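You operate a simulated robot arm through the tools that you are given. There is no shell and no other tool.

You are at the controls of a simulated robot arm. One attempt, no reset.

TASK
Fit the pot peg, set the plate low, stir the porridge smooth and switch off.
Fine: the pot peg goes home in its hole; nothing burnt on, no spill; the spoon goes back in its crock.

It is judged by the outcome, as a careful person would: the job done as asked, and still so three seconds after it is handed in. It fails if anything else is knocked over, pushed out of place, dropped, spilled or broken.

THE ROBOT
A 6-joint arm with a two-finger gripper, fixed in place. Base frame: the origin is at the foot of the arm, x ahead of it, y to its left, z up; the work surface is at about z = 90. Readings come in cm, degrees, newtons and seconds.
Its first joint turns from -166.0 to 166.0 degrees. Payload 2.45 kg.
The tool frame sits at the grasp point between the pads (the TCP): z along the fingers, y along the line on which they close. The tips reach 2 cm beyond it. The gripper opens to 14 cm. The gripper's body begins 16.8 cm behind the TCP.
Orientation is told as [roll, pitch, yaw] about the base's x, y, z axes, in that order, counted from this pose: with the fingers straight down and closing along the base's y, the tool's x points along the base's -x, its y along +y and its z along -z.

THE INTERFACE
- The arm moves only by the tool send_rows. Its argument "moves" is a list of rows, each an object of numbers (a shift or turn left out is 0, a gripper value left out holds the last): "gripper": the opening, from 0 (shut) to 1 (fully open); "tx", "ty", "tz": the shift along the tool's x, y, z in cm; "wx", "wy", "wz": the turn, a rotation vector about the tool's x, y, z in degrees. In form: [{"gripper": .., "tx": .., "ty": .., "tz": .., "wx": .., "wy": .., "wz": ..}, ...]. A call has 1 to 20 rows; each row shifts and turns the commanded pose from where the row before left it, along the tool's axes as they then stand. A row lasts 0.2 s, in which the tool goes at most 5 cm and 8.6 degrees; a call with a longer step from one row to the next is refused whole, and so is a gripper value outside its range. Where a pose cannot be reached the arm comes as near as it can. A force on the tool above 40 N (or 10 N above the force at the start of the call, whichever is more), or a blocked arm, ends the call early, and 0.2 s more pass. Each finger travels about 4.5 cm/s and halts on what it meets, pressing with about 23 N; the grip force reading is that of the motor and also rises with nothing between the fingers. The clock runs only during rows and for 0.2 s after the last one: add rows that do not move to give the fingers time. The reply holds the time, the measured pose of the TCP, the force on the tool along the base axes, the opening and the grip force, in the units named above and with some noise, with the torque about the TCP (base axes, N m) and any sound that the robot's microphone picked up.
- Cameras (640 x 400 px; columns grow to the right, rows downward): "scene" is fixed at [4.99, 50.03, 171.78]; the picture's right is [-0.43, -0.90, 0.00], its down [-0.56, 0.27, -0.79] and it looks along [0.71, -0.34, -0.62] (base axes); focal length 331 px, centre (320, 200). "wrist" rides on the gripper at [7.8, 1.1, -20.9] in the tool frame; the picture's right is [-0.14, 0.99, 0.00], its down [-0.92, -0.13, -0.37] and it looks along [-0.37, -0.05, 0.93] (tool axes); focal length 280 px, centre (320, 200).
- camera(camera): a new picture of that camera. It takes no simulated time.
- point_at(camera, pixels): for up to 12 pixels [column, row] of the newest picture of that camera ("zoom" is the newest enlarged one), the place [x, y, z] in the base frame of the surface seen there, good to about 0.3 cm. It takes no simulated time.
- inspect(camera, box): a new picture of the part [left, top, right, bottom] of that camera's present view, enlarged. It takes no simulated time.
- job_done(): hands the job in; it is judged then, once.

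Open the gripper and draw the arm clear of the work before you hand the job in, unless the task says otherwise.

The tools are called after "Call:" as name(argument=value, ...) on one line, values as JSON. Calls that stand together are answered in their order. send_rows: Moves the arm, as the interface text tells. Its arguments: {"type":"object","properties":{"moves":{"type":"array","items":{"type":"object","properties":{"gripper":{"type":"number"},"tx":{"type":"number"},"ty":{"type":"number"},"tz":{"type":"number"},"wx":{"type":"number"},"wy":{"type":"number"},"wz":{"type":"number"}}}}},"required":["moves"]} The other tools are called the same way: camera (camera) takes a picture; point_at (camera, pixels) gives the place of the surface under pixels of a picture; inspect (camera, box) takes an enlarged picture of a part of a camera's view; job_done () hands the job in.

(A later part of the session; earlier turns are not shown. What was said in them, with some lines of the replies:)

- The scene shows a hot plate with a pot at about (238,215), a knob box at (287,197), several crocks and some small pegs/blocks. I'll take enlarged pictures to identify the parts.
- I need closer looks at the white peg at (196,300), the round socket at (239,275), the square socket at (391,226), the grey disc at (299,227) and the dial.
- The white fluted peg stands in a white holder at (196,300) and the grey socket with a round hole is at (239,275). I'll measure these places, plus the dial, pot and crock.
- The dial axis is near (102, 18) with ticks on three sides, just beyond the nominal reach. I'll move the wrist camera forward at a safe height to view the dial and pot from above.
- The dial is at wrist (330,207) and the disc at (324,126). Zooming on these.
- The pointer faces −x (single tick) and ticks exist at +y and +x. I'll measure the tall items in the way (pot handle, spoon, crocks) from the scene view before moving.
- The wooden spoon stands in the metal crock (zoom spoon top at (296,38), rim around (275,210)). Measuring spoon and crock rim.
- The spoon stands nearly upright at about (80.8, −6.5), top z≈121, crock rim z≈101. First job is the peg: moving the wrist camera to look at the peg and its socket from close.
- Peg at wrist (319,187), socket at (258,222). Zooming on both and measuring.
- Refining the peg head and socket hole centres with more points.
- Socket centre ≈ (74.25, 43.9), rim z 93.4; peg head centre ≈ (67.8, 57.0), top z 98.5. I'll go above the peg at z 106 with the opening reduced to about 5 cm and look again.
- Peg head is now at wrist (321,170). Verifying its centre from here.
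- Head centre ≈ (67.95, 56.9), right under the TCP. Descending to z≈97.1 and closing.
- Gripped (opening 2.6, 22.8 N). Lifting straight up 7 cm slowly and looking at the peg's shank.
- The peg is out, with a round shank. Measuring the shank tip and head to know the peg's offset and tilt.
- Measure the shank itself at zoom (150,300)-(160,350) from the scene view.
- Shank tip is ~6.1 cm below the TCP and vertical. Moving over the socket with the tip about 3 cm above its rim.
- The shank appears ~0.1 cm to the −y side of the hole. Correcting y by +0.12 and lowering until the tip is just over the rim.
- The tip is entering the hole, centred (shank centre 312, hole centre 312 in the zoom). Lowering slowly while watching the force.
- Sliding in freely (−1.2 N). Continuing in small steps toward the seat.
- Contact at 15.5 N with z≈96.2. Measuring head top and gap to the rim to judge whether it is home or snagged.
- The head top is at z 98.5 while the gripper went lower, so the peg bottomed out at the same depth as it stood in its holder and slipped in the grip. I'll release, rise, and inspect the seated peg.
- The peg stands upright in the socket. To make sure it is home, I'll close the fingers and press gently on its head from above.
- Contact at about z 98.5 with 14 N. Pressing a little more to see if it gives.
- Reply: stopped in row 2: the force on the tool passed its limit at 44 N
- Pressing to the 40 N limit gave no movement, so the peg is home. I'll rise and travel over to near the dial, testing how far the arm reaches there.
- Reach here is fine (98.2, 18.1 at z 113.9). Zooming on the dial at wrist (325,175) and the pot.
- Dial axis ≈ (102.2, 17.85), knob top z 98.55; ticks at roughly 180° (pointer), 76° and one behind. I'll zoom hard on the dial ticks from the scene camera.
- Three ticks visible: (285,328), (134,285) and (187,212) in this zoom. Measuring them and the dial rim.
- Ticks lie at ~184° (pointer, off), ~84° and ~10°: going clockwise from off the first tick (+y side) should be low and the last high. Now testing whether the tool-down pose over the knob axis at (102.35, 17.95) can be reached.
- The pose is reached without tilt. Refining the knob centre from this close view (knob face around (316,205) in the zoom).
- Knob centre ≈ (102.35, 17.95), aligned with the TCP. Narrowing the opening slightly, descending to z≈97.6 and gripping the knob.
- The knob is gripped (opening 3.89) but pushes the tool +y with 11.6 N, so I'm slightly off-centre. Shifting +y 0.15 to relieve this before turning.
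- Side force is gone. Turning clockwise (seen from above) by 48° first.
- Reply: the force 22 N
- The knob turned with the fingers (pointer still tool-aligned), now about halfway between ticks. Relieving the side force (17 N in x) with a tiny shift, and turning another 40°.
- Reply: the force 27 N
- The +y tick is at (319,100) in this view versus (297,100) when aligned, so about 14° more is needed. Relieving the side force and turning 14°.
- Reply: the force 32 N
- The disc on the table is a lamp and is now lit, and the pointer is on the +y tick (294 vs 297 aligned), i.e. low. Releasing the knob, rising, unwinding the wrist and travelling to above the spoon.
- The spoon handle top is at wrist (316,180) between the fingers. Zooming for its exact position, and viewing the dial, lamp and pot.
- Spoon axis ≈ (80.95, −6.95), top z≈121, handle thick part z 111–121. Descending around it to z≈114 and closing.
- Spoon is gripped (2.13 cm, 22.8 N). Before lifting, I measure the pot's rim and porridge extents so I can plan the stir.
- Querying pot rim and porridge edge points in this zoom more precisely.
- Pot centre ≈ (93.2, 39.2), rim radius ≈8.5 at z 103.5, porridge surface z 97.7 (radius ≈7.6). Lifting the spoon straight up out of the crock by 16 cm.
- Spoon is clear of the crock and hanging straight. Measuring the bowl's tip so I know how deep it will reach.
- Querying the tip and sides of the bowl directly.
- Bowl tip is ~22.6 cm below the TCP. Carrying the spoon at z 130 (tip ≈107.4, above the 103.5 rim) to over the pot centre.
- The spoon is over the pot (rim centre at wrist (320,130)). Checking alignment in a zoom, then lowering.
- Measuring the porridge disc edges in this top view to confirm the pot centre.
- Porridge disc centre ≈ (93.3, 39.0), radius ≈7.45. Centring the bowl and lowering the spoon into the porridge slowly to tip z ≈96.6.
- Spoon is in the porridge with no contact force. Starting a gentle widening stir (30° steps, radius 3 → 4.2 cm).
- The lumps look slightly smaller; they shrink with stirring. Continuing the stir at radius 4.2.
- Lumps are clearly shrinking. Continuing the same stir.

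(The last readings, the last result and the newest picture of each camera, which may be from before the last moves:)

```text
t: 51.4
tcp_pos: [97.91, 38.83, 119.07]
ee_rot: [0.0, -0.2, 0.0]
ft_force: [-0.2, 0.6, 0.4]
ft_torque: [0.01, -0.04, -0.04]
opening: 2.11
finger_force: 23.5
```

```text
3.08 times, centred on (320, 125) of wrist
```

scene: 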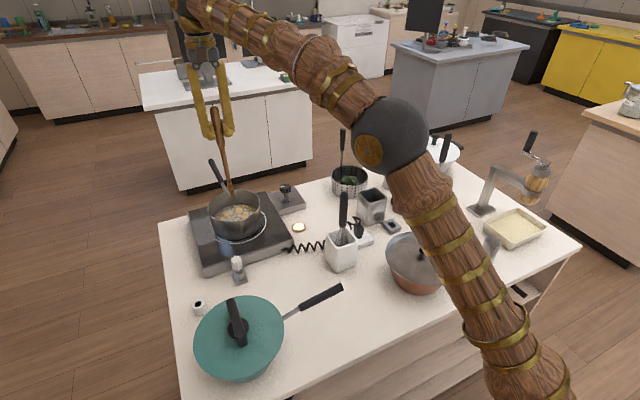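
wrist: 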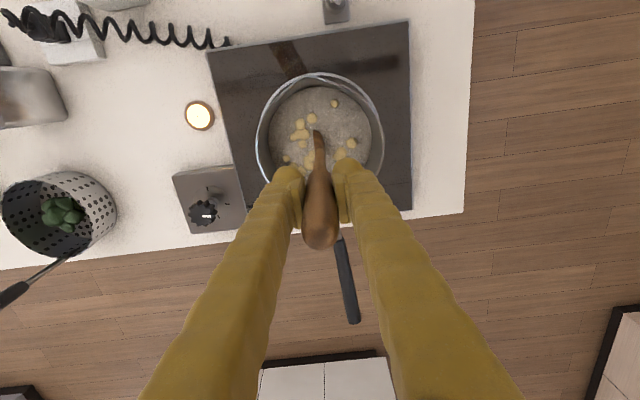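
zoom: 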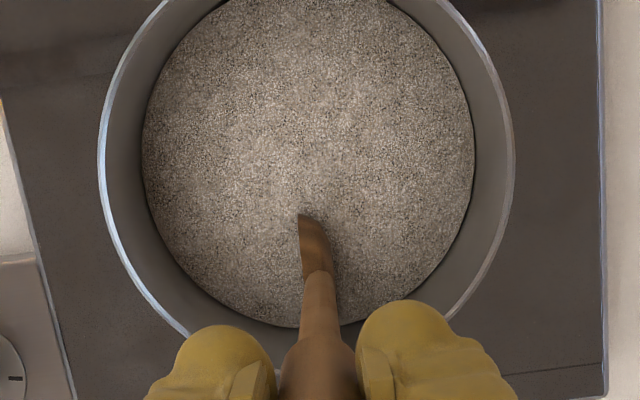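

No lumps are visible any more. One more lap for margin, then to the centre and slowly lifting the spoon out, above the rim.

Call:
send_rows(moves=[{"tx": 0.56, "ty": 2.1}, {"tx": 1.54, "ty": 1.54}, {"tx": 2.1, "ty": 0.56}, {"tx": 2.1, "ty": -0.56}, {"tx": 1.54, "ty": -1.54}, {"tx": 0.56, "ty": -2.1}, {"tx": -0.56, "ty": -2.1}, {"tx": -1.54, "ty": -1.54}, {"tx": -2.1, "ty": -0.56}, {"tx": -2.1, "ty": 0.56}, {"tx": -1.54, "ty": 1.54}, {"tx": -0.56, "ty": 2.1}, {"tx": 1.6}, {"tx": 1.6}, {"tx": 0.8, "tz": -1.0}, {"tz": -2.0}, {"tz": -2.5}, {"tz": -3.0}, {"tz": -3.5}, {}])

Call:
inspect(camera="scene", box=[180, 110, 300, 260])

Call:
inspect(camera="wrist", box=[240, 60, 400, 190])

```text
t: 55.5
tcp_pos: [93.93, 38.9, 131.06]
ee_rot: [0.2, -0.1, -0.1]
ft_force: [0.2, -0.4, -0.6]
ft_torque: [0.0, -0.01, 0.0]
opening: 2.13
finger_force: 22.9
```

```text
2.67 times, centred on (240, 185) of scene
```

zoom: 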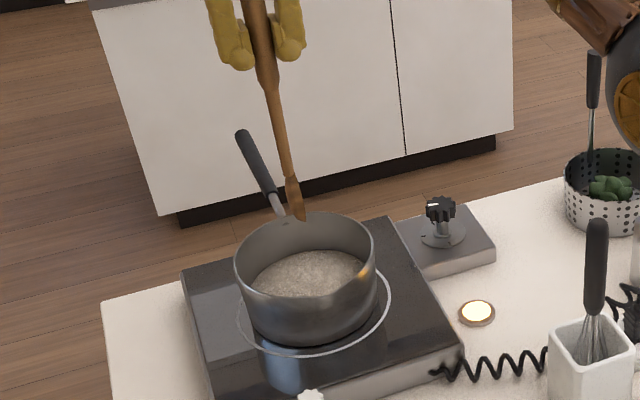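

```text
3.08 times, centred on (320, 125) of wrist
```

zoom: 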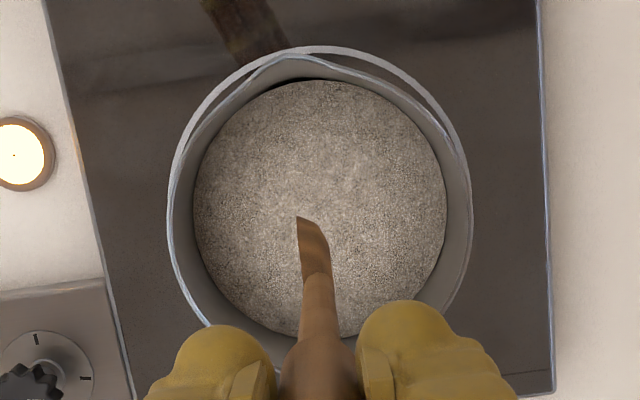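

Porridge is smooth and the spoon is clear of the rim (tip ≈108). Carrying it back along the same path to over the crock.

Call:
send_rows(moves=[{"tx": 0.65, "ty": -2.3}, {"tx": 1.08, "ty": -3.8}, {"tx": 1.19, "ty": -4.2}, {"tx": 1.19, "ty": -4.2}, {"tx": 1.19, "ty": -4.2}, {"tx": 1.19, "ty": -4.2}, {"tx": 1.19, "ty": -4.2}, {"tx": 1.19, "ty": -4.2}, {"tx": 1.19, "ty": -4.2}, {"tx": 1.19, "ty": -4.2}, {"tx": 1.08, "ty": -3.8}, {"tx": 0.72, "ty": -2.45}, {}])

Call:
inspect(camera="scene", box=[320, 90, 430, 240])

Call:
inspect(camera="wrist", box=[240, 80, 400, 220])

```text
t: 58.4
tcp_pos: [80.92, -7.02, 131.07]
ee_rot: [0.1, -0.3, 0.1]
ft_force: [0.2, -0.3, 0.2]
ft_torque: [0.04, -0.01, 0.02]
opening: 2.13
finger_force: 23.2
```

```text
2.67 times, centred on (375, 165) of scene
```

zoom: 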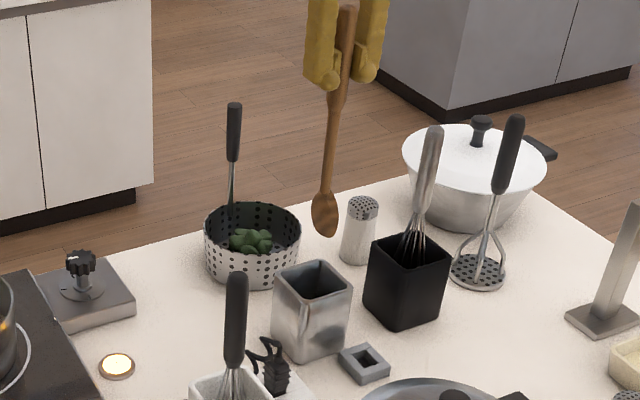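

```text
2.86 times, centred on (320, 150) of wrist
```

zoom: 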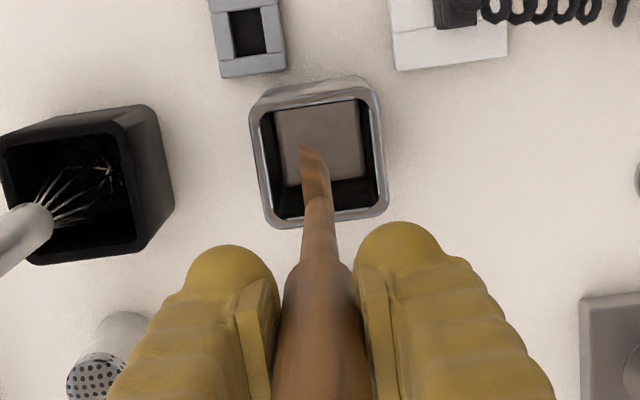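

Aligned as at extraction. Lowering the spoon into the crock, slowing near the bottom.

Call:
send_rows(moves=[{"tz": 3.0}, {"tz": 3.5}, {"tz": 3.5}, {"tz": 3.0}, {"tz": 2.0}, {"tz": 1.0}, {"tz": 0.5}, {"tz": 0.2}])

Call:
inspect(camera="scene", box=[320, 110, 430, 240])

```text
t: 60.1
tcp_pos: [81.01, -7.03, 114.24]
ee_rot: [0.1, -0.2, 0.1]
ft_force: [0.2, -0.2, -0.5]
ft_torque: [0.0, -0.01, 0.02]
opening: 2.15
finger_force: 23.5
```

```text
3.08 times, centred on (375, 175) of scene
```

zoom: 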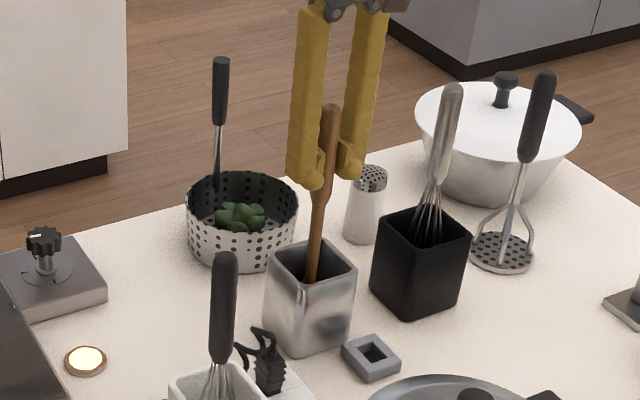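

Spoon is down with no contact force. Lowering the last 0.2 cm, releasing and rising clear of the handle.

Call:
send_rows(moves=[{"tz": 0.2}, {"gripper": 0.42}, {}, {"tz": -3.5}, {"tz": -4.5}, {"tz": -4.5}])

Call:
inspect(camera="scene", box=[320, 110, 430, 240])

Call:
camera(camera="wrist")

```text
t: 61.5
tcp_pos: [80.87, -7.05, 126.61]
ee_rot: [0.2, -0.1, 0.0]
ft_force: [0.5, 0.6, -0.3]
ft_torque: [0.03, 0.02, -0.01]
opening: 5.88
finger_force: 0.0
```

```text
3.08 times, centred on (375, 175) of scene
```

zoom: 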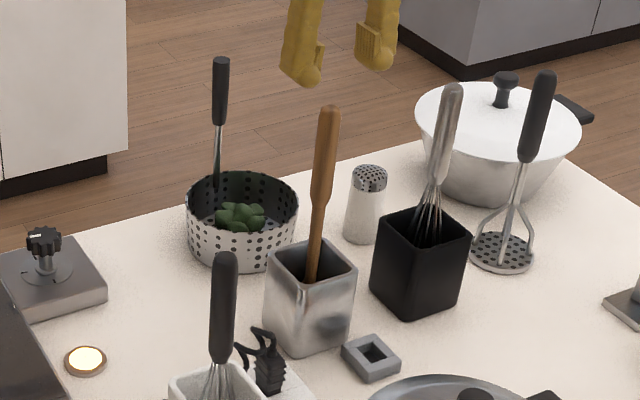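

```text
taken
```

wrist: 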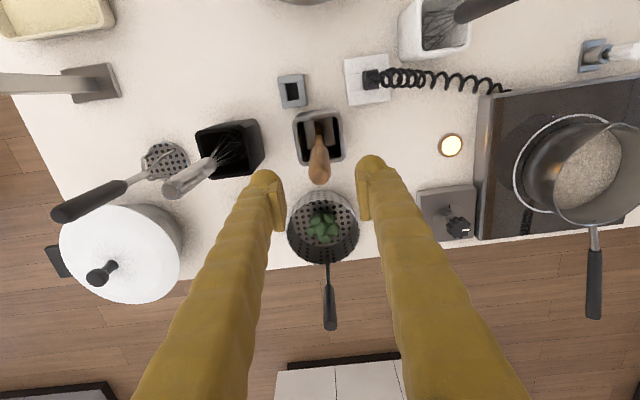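

Spoon stands in its crock. Heading back to the dial, rotating the wrist to −102° on the way so that I can turn the knob back.

Call:
send_rows(moves=[{"tx": -2.15, "ty": 2.5, "wz": 8.5}, {"tx": -1.75, "ty": 2.79, "wz": 8.5}, {"tx": -1.32, "ty": 3.01, "wz": 8.5}, {"tx": -0.86, "ty": 3.18, "wz": 8.5}, {"tx": -0.38, "ty": 3.27, "wz": 8.5}, {"tx": 0.11, "ty": 3.29, "wz": 8.5}, {"tx": 0.59, "ty": 3.24, "wz": 8.5, "tz": 2.5}, {"tx": 1.06, "ty": 3.12, "wz": 8.5, "tz": 2.5}, {"tx": 1.51, "ty": 2.92, "wz": 8.5, "tz": 2.5}, {"tx": 1.93, "ty": 2.67, "wz": 8.5, "tz": 2.5}, {"wz": 8.5, "tz": 4.0}, {"wz": 8.5, "tz": 4.0}, {"tz": 2.5}])

Call:
inspect(camera="wrist", box=[250, 90, 390, 230])

Call:
inspect(camera="scene", box=[190, 140, 320, 260])

```text
t: 64.3
tcp_pos: [102.42, 18.07, 106.08]
ee_rot: [0.2, 0.2, -102.1]
ft_force: [-0.6, -0.1, 0.4]
ft_torque: [0.0, -0.03, 0.01]
opening: 5.89
finger_force: 0.1
```

```text
2.86 times, centred on (320, 160) of wrist
```

zoom: 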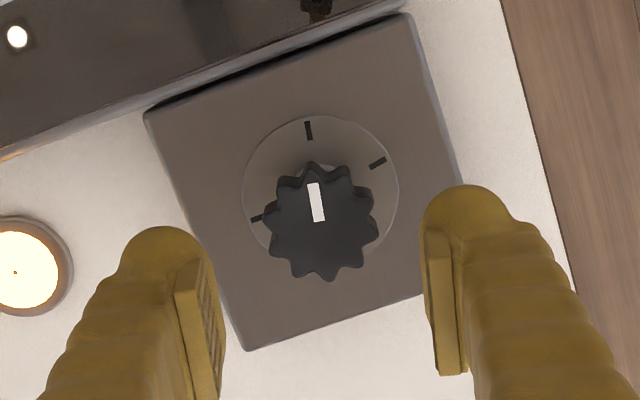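

```text
3.33 times, centred on (255, 200) of scene
```

zoom: 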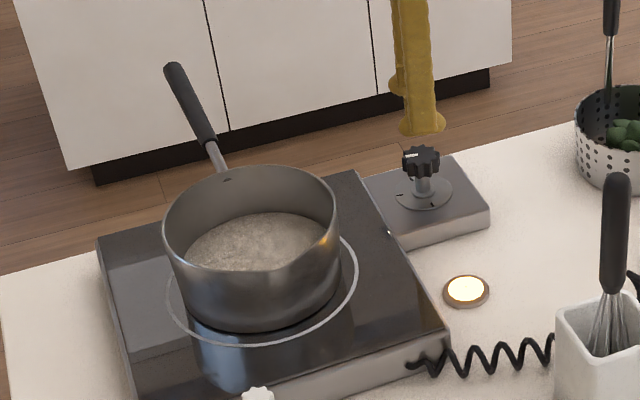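

Pointer sits on the middle tick and the TCP is on the knob axis. Descending and gripping the knob.

Call:
send_rows(moves=[{"tz": 2.4}, {"tz": 2.4}, {"tz": 2.2}, {"tz": 1.4}, {"gripper": 0.0}, {}, {}])

```text
t: 66.0
tcp_pos: [102.45, 17.96, 97.72]
ee_rot: [0.3, 0.1, -102.1]
ft_force: [10.6, -0.2, 0.2]
ft_torque: [-0.02, -0.13, 0.04]
opening: 3.94
finger_force: 39.2
```

Gripped with a small side force (10.6 N). Relieving by 0.05 cm and turning counter-clockwise 51°.

Call:
send_rows(moves=[{"ty": 0.05}, {"wz": -8.5}, {"wz": -8.5}, {"wz": -8.5}, {"wz": -8.5}, {"wz": -8.5}, {"wz": -8.5}])

Call:
inspect(camera="wrist", box=[260, 120, 385, 240])

```text
t: 67.5
tcp_pos: [102.54, 17.95, 97.87]
ee_rot: [0.2, 0.0, -50.9]
ft_force: [10.3, 2.6, 3.5]
ft_torque: [0.27, 0.12, -0.02]
opening: 3.92
finger_force: 45.0
```

```text
3.33 times, centred on (322, 180) of wrist
```

zoom: 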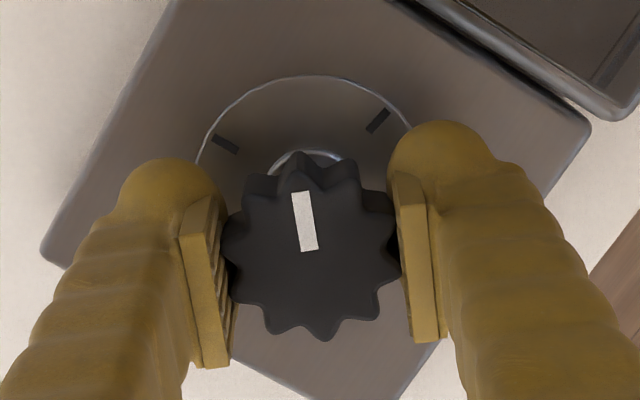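

The knob follows the fingers. Turning the remaining 51°.

Call:
send_rows(moves=[{"wz": -8.5}, {"wz": -8.5}, {"wz": -8.5}, {"wz": -8.5}, {"wz": -8.5}, {"wz": -8.5}, {}])

Call:
inspect(camera="wrist", box=[260, 120, 385, 240])

Call:
inspect(camera="scene", box=[190, 140, 320, 260])

```text
t: 69.2
tcp_pos: [102.45, 17.98, 97.84]
ee_rot: [0.0, -0.1, 0.1]
ft_force: [14.8, 8.2, 10.0]
ft_torque: [0.1, -0.15, -0.27]
opening: 3.91
finger_force: 44.6
```

```text
3.33 times, centred on (322, 180) of wrist
```

zoom: 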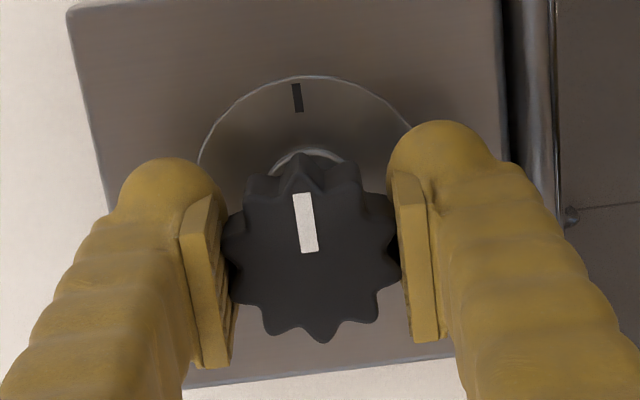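

```text
3.33 times, centred on (255, 200) of scene
```

zoom: 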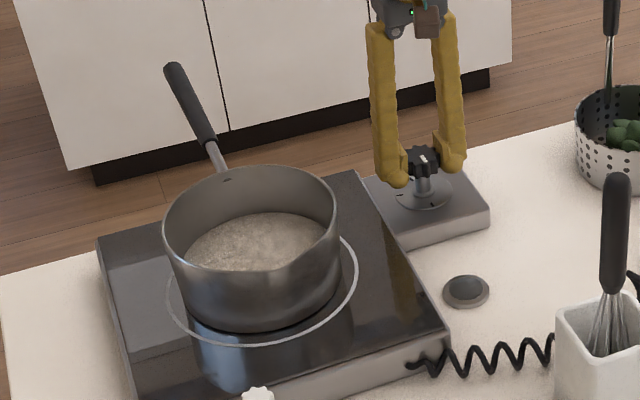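

The lamp is off and the pointer is back on its tick. Releasing the knob and rising clear.

Call:
send_rows(moves=[{"gripper": 0.42}, {}, {"tz": -2.0}, {"tz": -4.0}, {"tz": -4.5}, {"tz": -4.5}, {"tz": -4.5}])

Call:
camera(camera="scene")

Call:
inspect(camera="scene", box=[190, 140, 320, 260])

Call:
camera(camera="wrist")

Call:
inspect(camera="wrist", box=[280, 90, 370, 180])

```text
t: 70.8
tcp_pos: [102.51, 17.81, 117.3]
ee_rot: [0.1, -0.1, -0.1]
ft_force: [-0.9, -0.4, 0.0]
ft_torque: [0.01, 0.03, -0.03]
opening: 5.88
finger_force: 0.0
```

```text
taken
```

scene: 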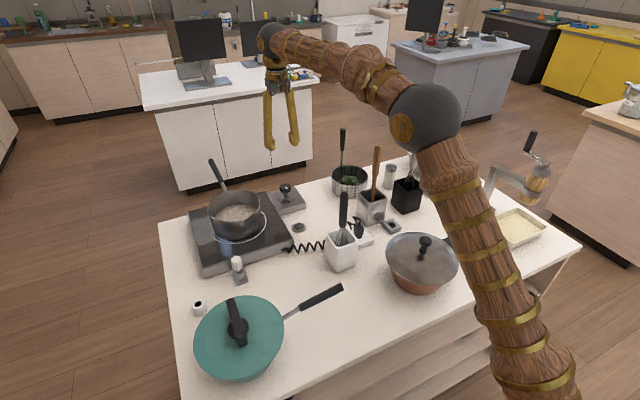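

```text
3.33 times, centred on (255, 200) of scene
```

zoom: 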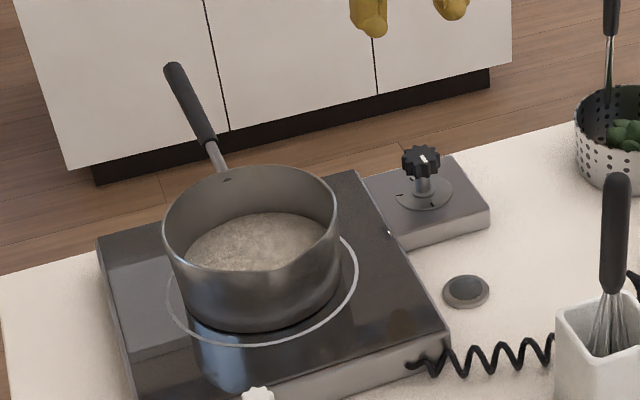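

```text
taken
```

wrist: 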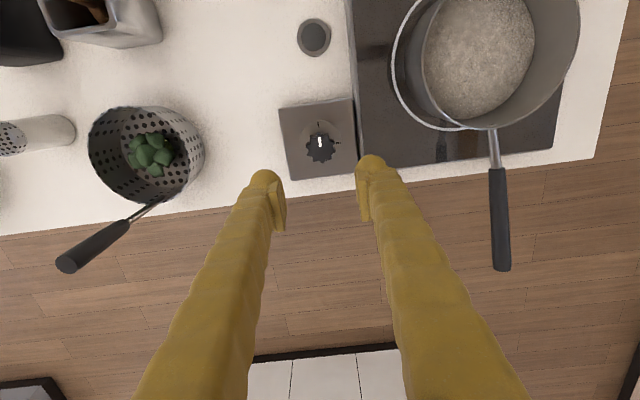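

```text
4.44 times, centred on (325, 135) of wrist
```

zoom: 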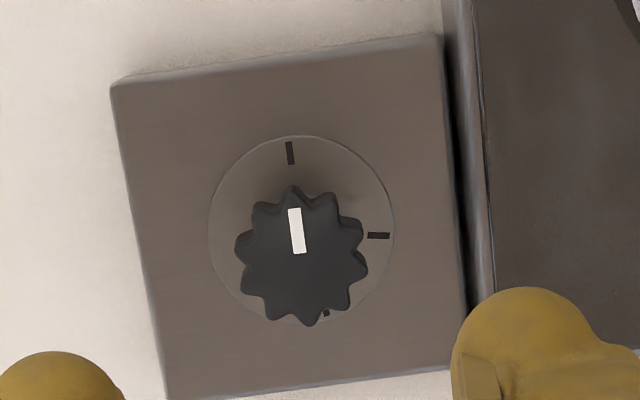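

Pointer is on the off tick, lamp dark, porridge smooth. I'll open the gripper and draw the arm up and back to its starting area.

Call:
send_rows(moves=[{"tz": -4.5}, {"tz": -4.5}, {"tz": -4.5}, {"tx": 4.2, "ty": -0.9, "tz": -1.5, "gripper": 1.0}, {"tx": 4.2, "ty": -0.9, "tz": -1.5}, {"tx": 4.2, "ty": -0.9, "tz": -1.5}, {"tx": 4.2, "ty": -0.9, "tz": -1.5}, {"tx": 4.2, "ty": -0.9, "tz": -1.5}, {"tx": 4.2, "ty": -0.9, "tz": -1.5}, {"tx": 4.2, "ty": -0.9, "tz": -1.5}, {"tx": 4.2, "ty": -0.9, "tz": -1.5}, {"tx": 4.2, "ty": -0.9, "tz": -1.5}, {"tx": 4.2, "ty": -0.9, "tz": -1.5}, {}])

Call:
camera(camera="scene")

Call:
inspect(camera="scene", box=[215, 240, 265, 290])

Call:
inspect(camera="scene", box=[180, 150, 320, 270])

Call:
inspect(camera="scene", box=[320, 110, 460, 260])

Call:
camera(camera="wrist")

```text
t: 73.8
tcp_pos: [60.17, 8.88, 145.76]
ee_rot: [0.1, -0.2, 0.0]
ft_force: [0.0, -0.2, -0.5]
ft_torque: [-0.02, 0.02, 0.03]
opening: 14.0
finger_force: 0.1
```

```text
taken
```

scene: 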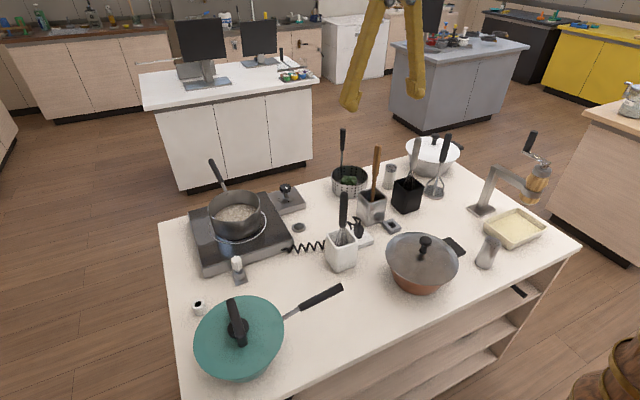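

```text
8.00 times, centred on (240, 265) of scene
```

zoom: 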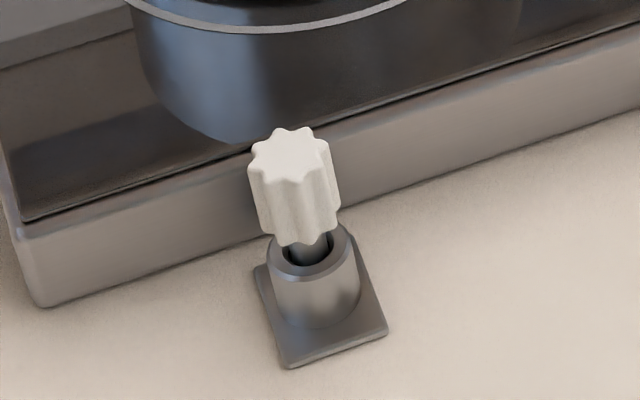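

```text
3.33 times, centred on (250, 210) of scene
```

zoom: 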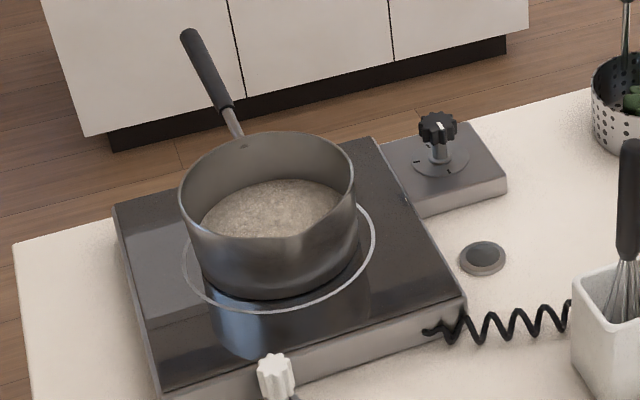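

```text
2.67 times, centred on (390, 185) of scene
```

zoom: 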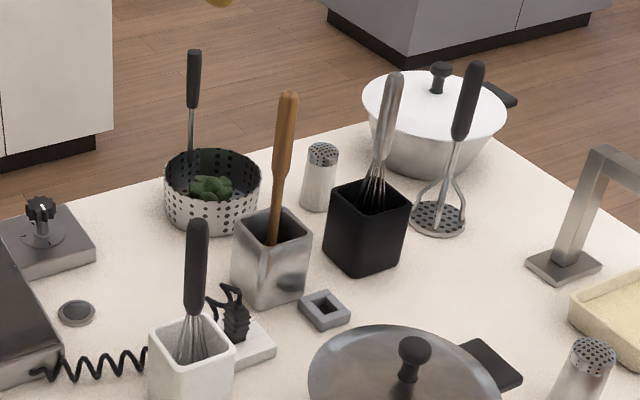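

```text
taken
```

wrist: 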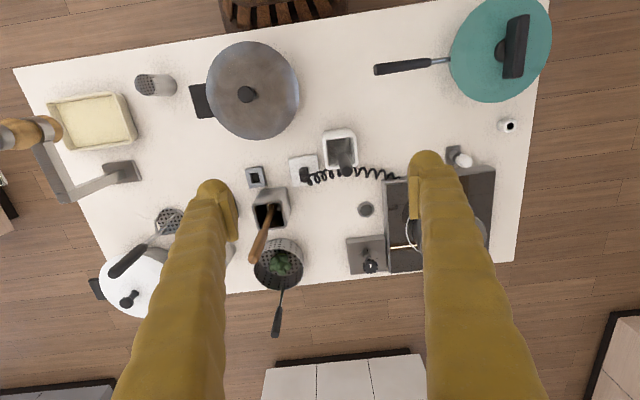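

Final check of the seated peg's height (head top at zoom (290,150)) before handing in.

Call:
inspect(camera="scene", box=[215, 240, 265, 290])

Call:
point_at(camera="zoom", pixels=[[290, 145], [290, 160], [270, 150], [315, 150], [300, 225], [305, 255], [300, 275], [345, 235], [268, 250]])

```text
8.00 times, centred on (240, 265) of scene
```

zoom: 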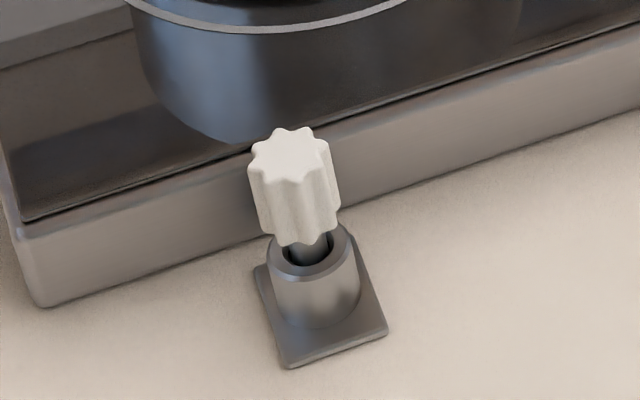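

```text
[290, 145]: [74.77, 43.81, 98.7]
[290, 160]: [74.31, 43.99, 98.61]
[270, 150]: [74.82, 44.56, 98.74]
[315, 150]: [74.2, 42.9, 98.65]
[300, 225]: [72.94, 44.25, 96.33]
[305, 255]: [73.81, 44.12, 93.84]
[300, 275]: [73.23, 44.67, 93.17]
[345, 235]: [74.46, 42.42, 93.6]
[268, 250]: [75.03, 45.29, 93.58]
```

The peg is upright in its socket (head centre (74.4, 43.8) over socket (74.3, 43.9)) and took the 40 N press without moving. The dial is off with the lamp dark, the porridge is smooth, and the spoon is in its crock. The arm is clear with the gripper open, so I'm handing in.

Call:
job_done()

```text
The job is handed in.
```

The job is done and handed in; I haven't seen the verdict.

- **Pot peg:** it stands upright in the round socket by the hot plate. I pressed it until the arm's 40 N limit stopped the move, and it went no deeper. Its head sits about 1.5–2 cm above the socket rim, the same height it had in its holder, so I took that as home.
- **Plate:** the dial has three unlabelled ticks. I took the pointer's starting tick as off and the first tick clockwise as low. The lamp on the table lit at that setting.
- **Porridge:** I stirred for about 15 seconds until no lumps showed. I saw no burning and no spill in the pictures.
- **Switch-off:** the dial is back on its starting tick and the lamp is dark.
- **Spoon:** it is back in its metal crock.

Nothing else on the table looked moved in the last pictures, and the arm is drawn back with the gripper open.
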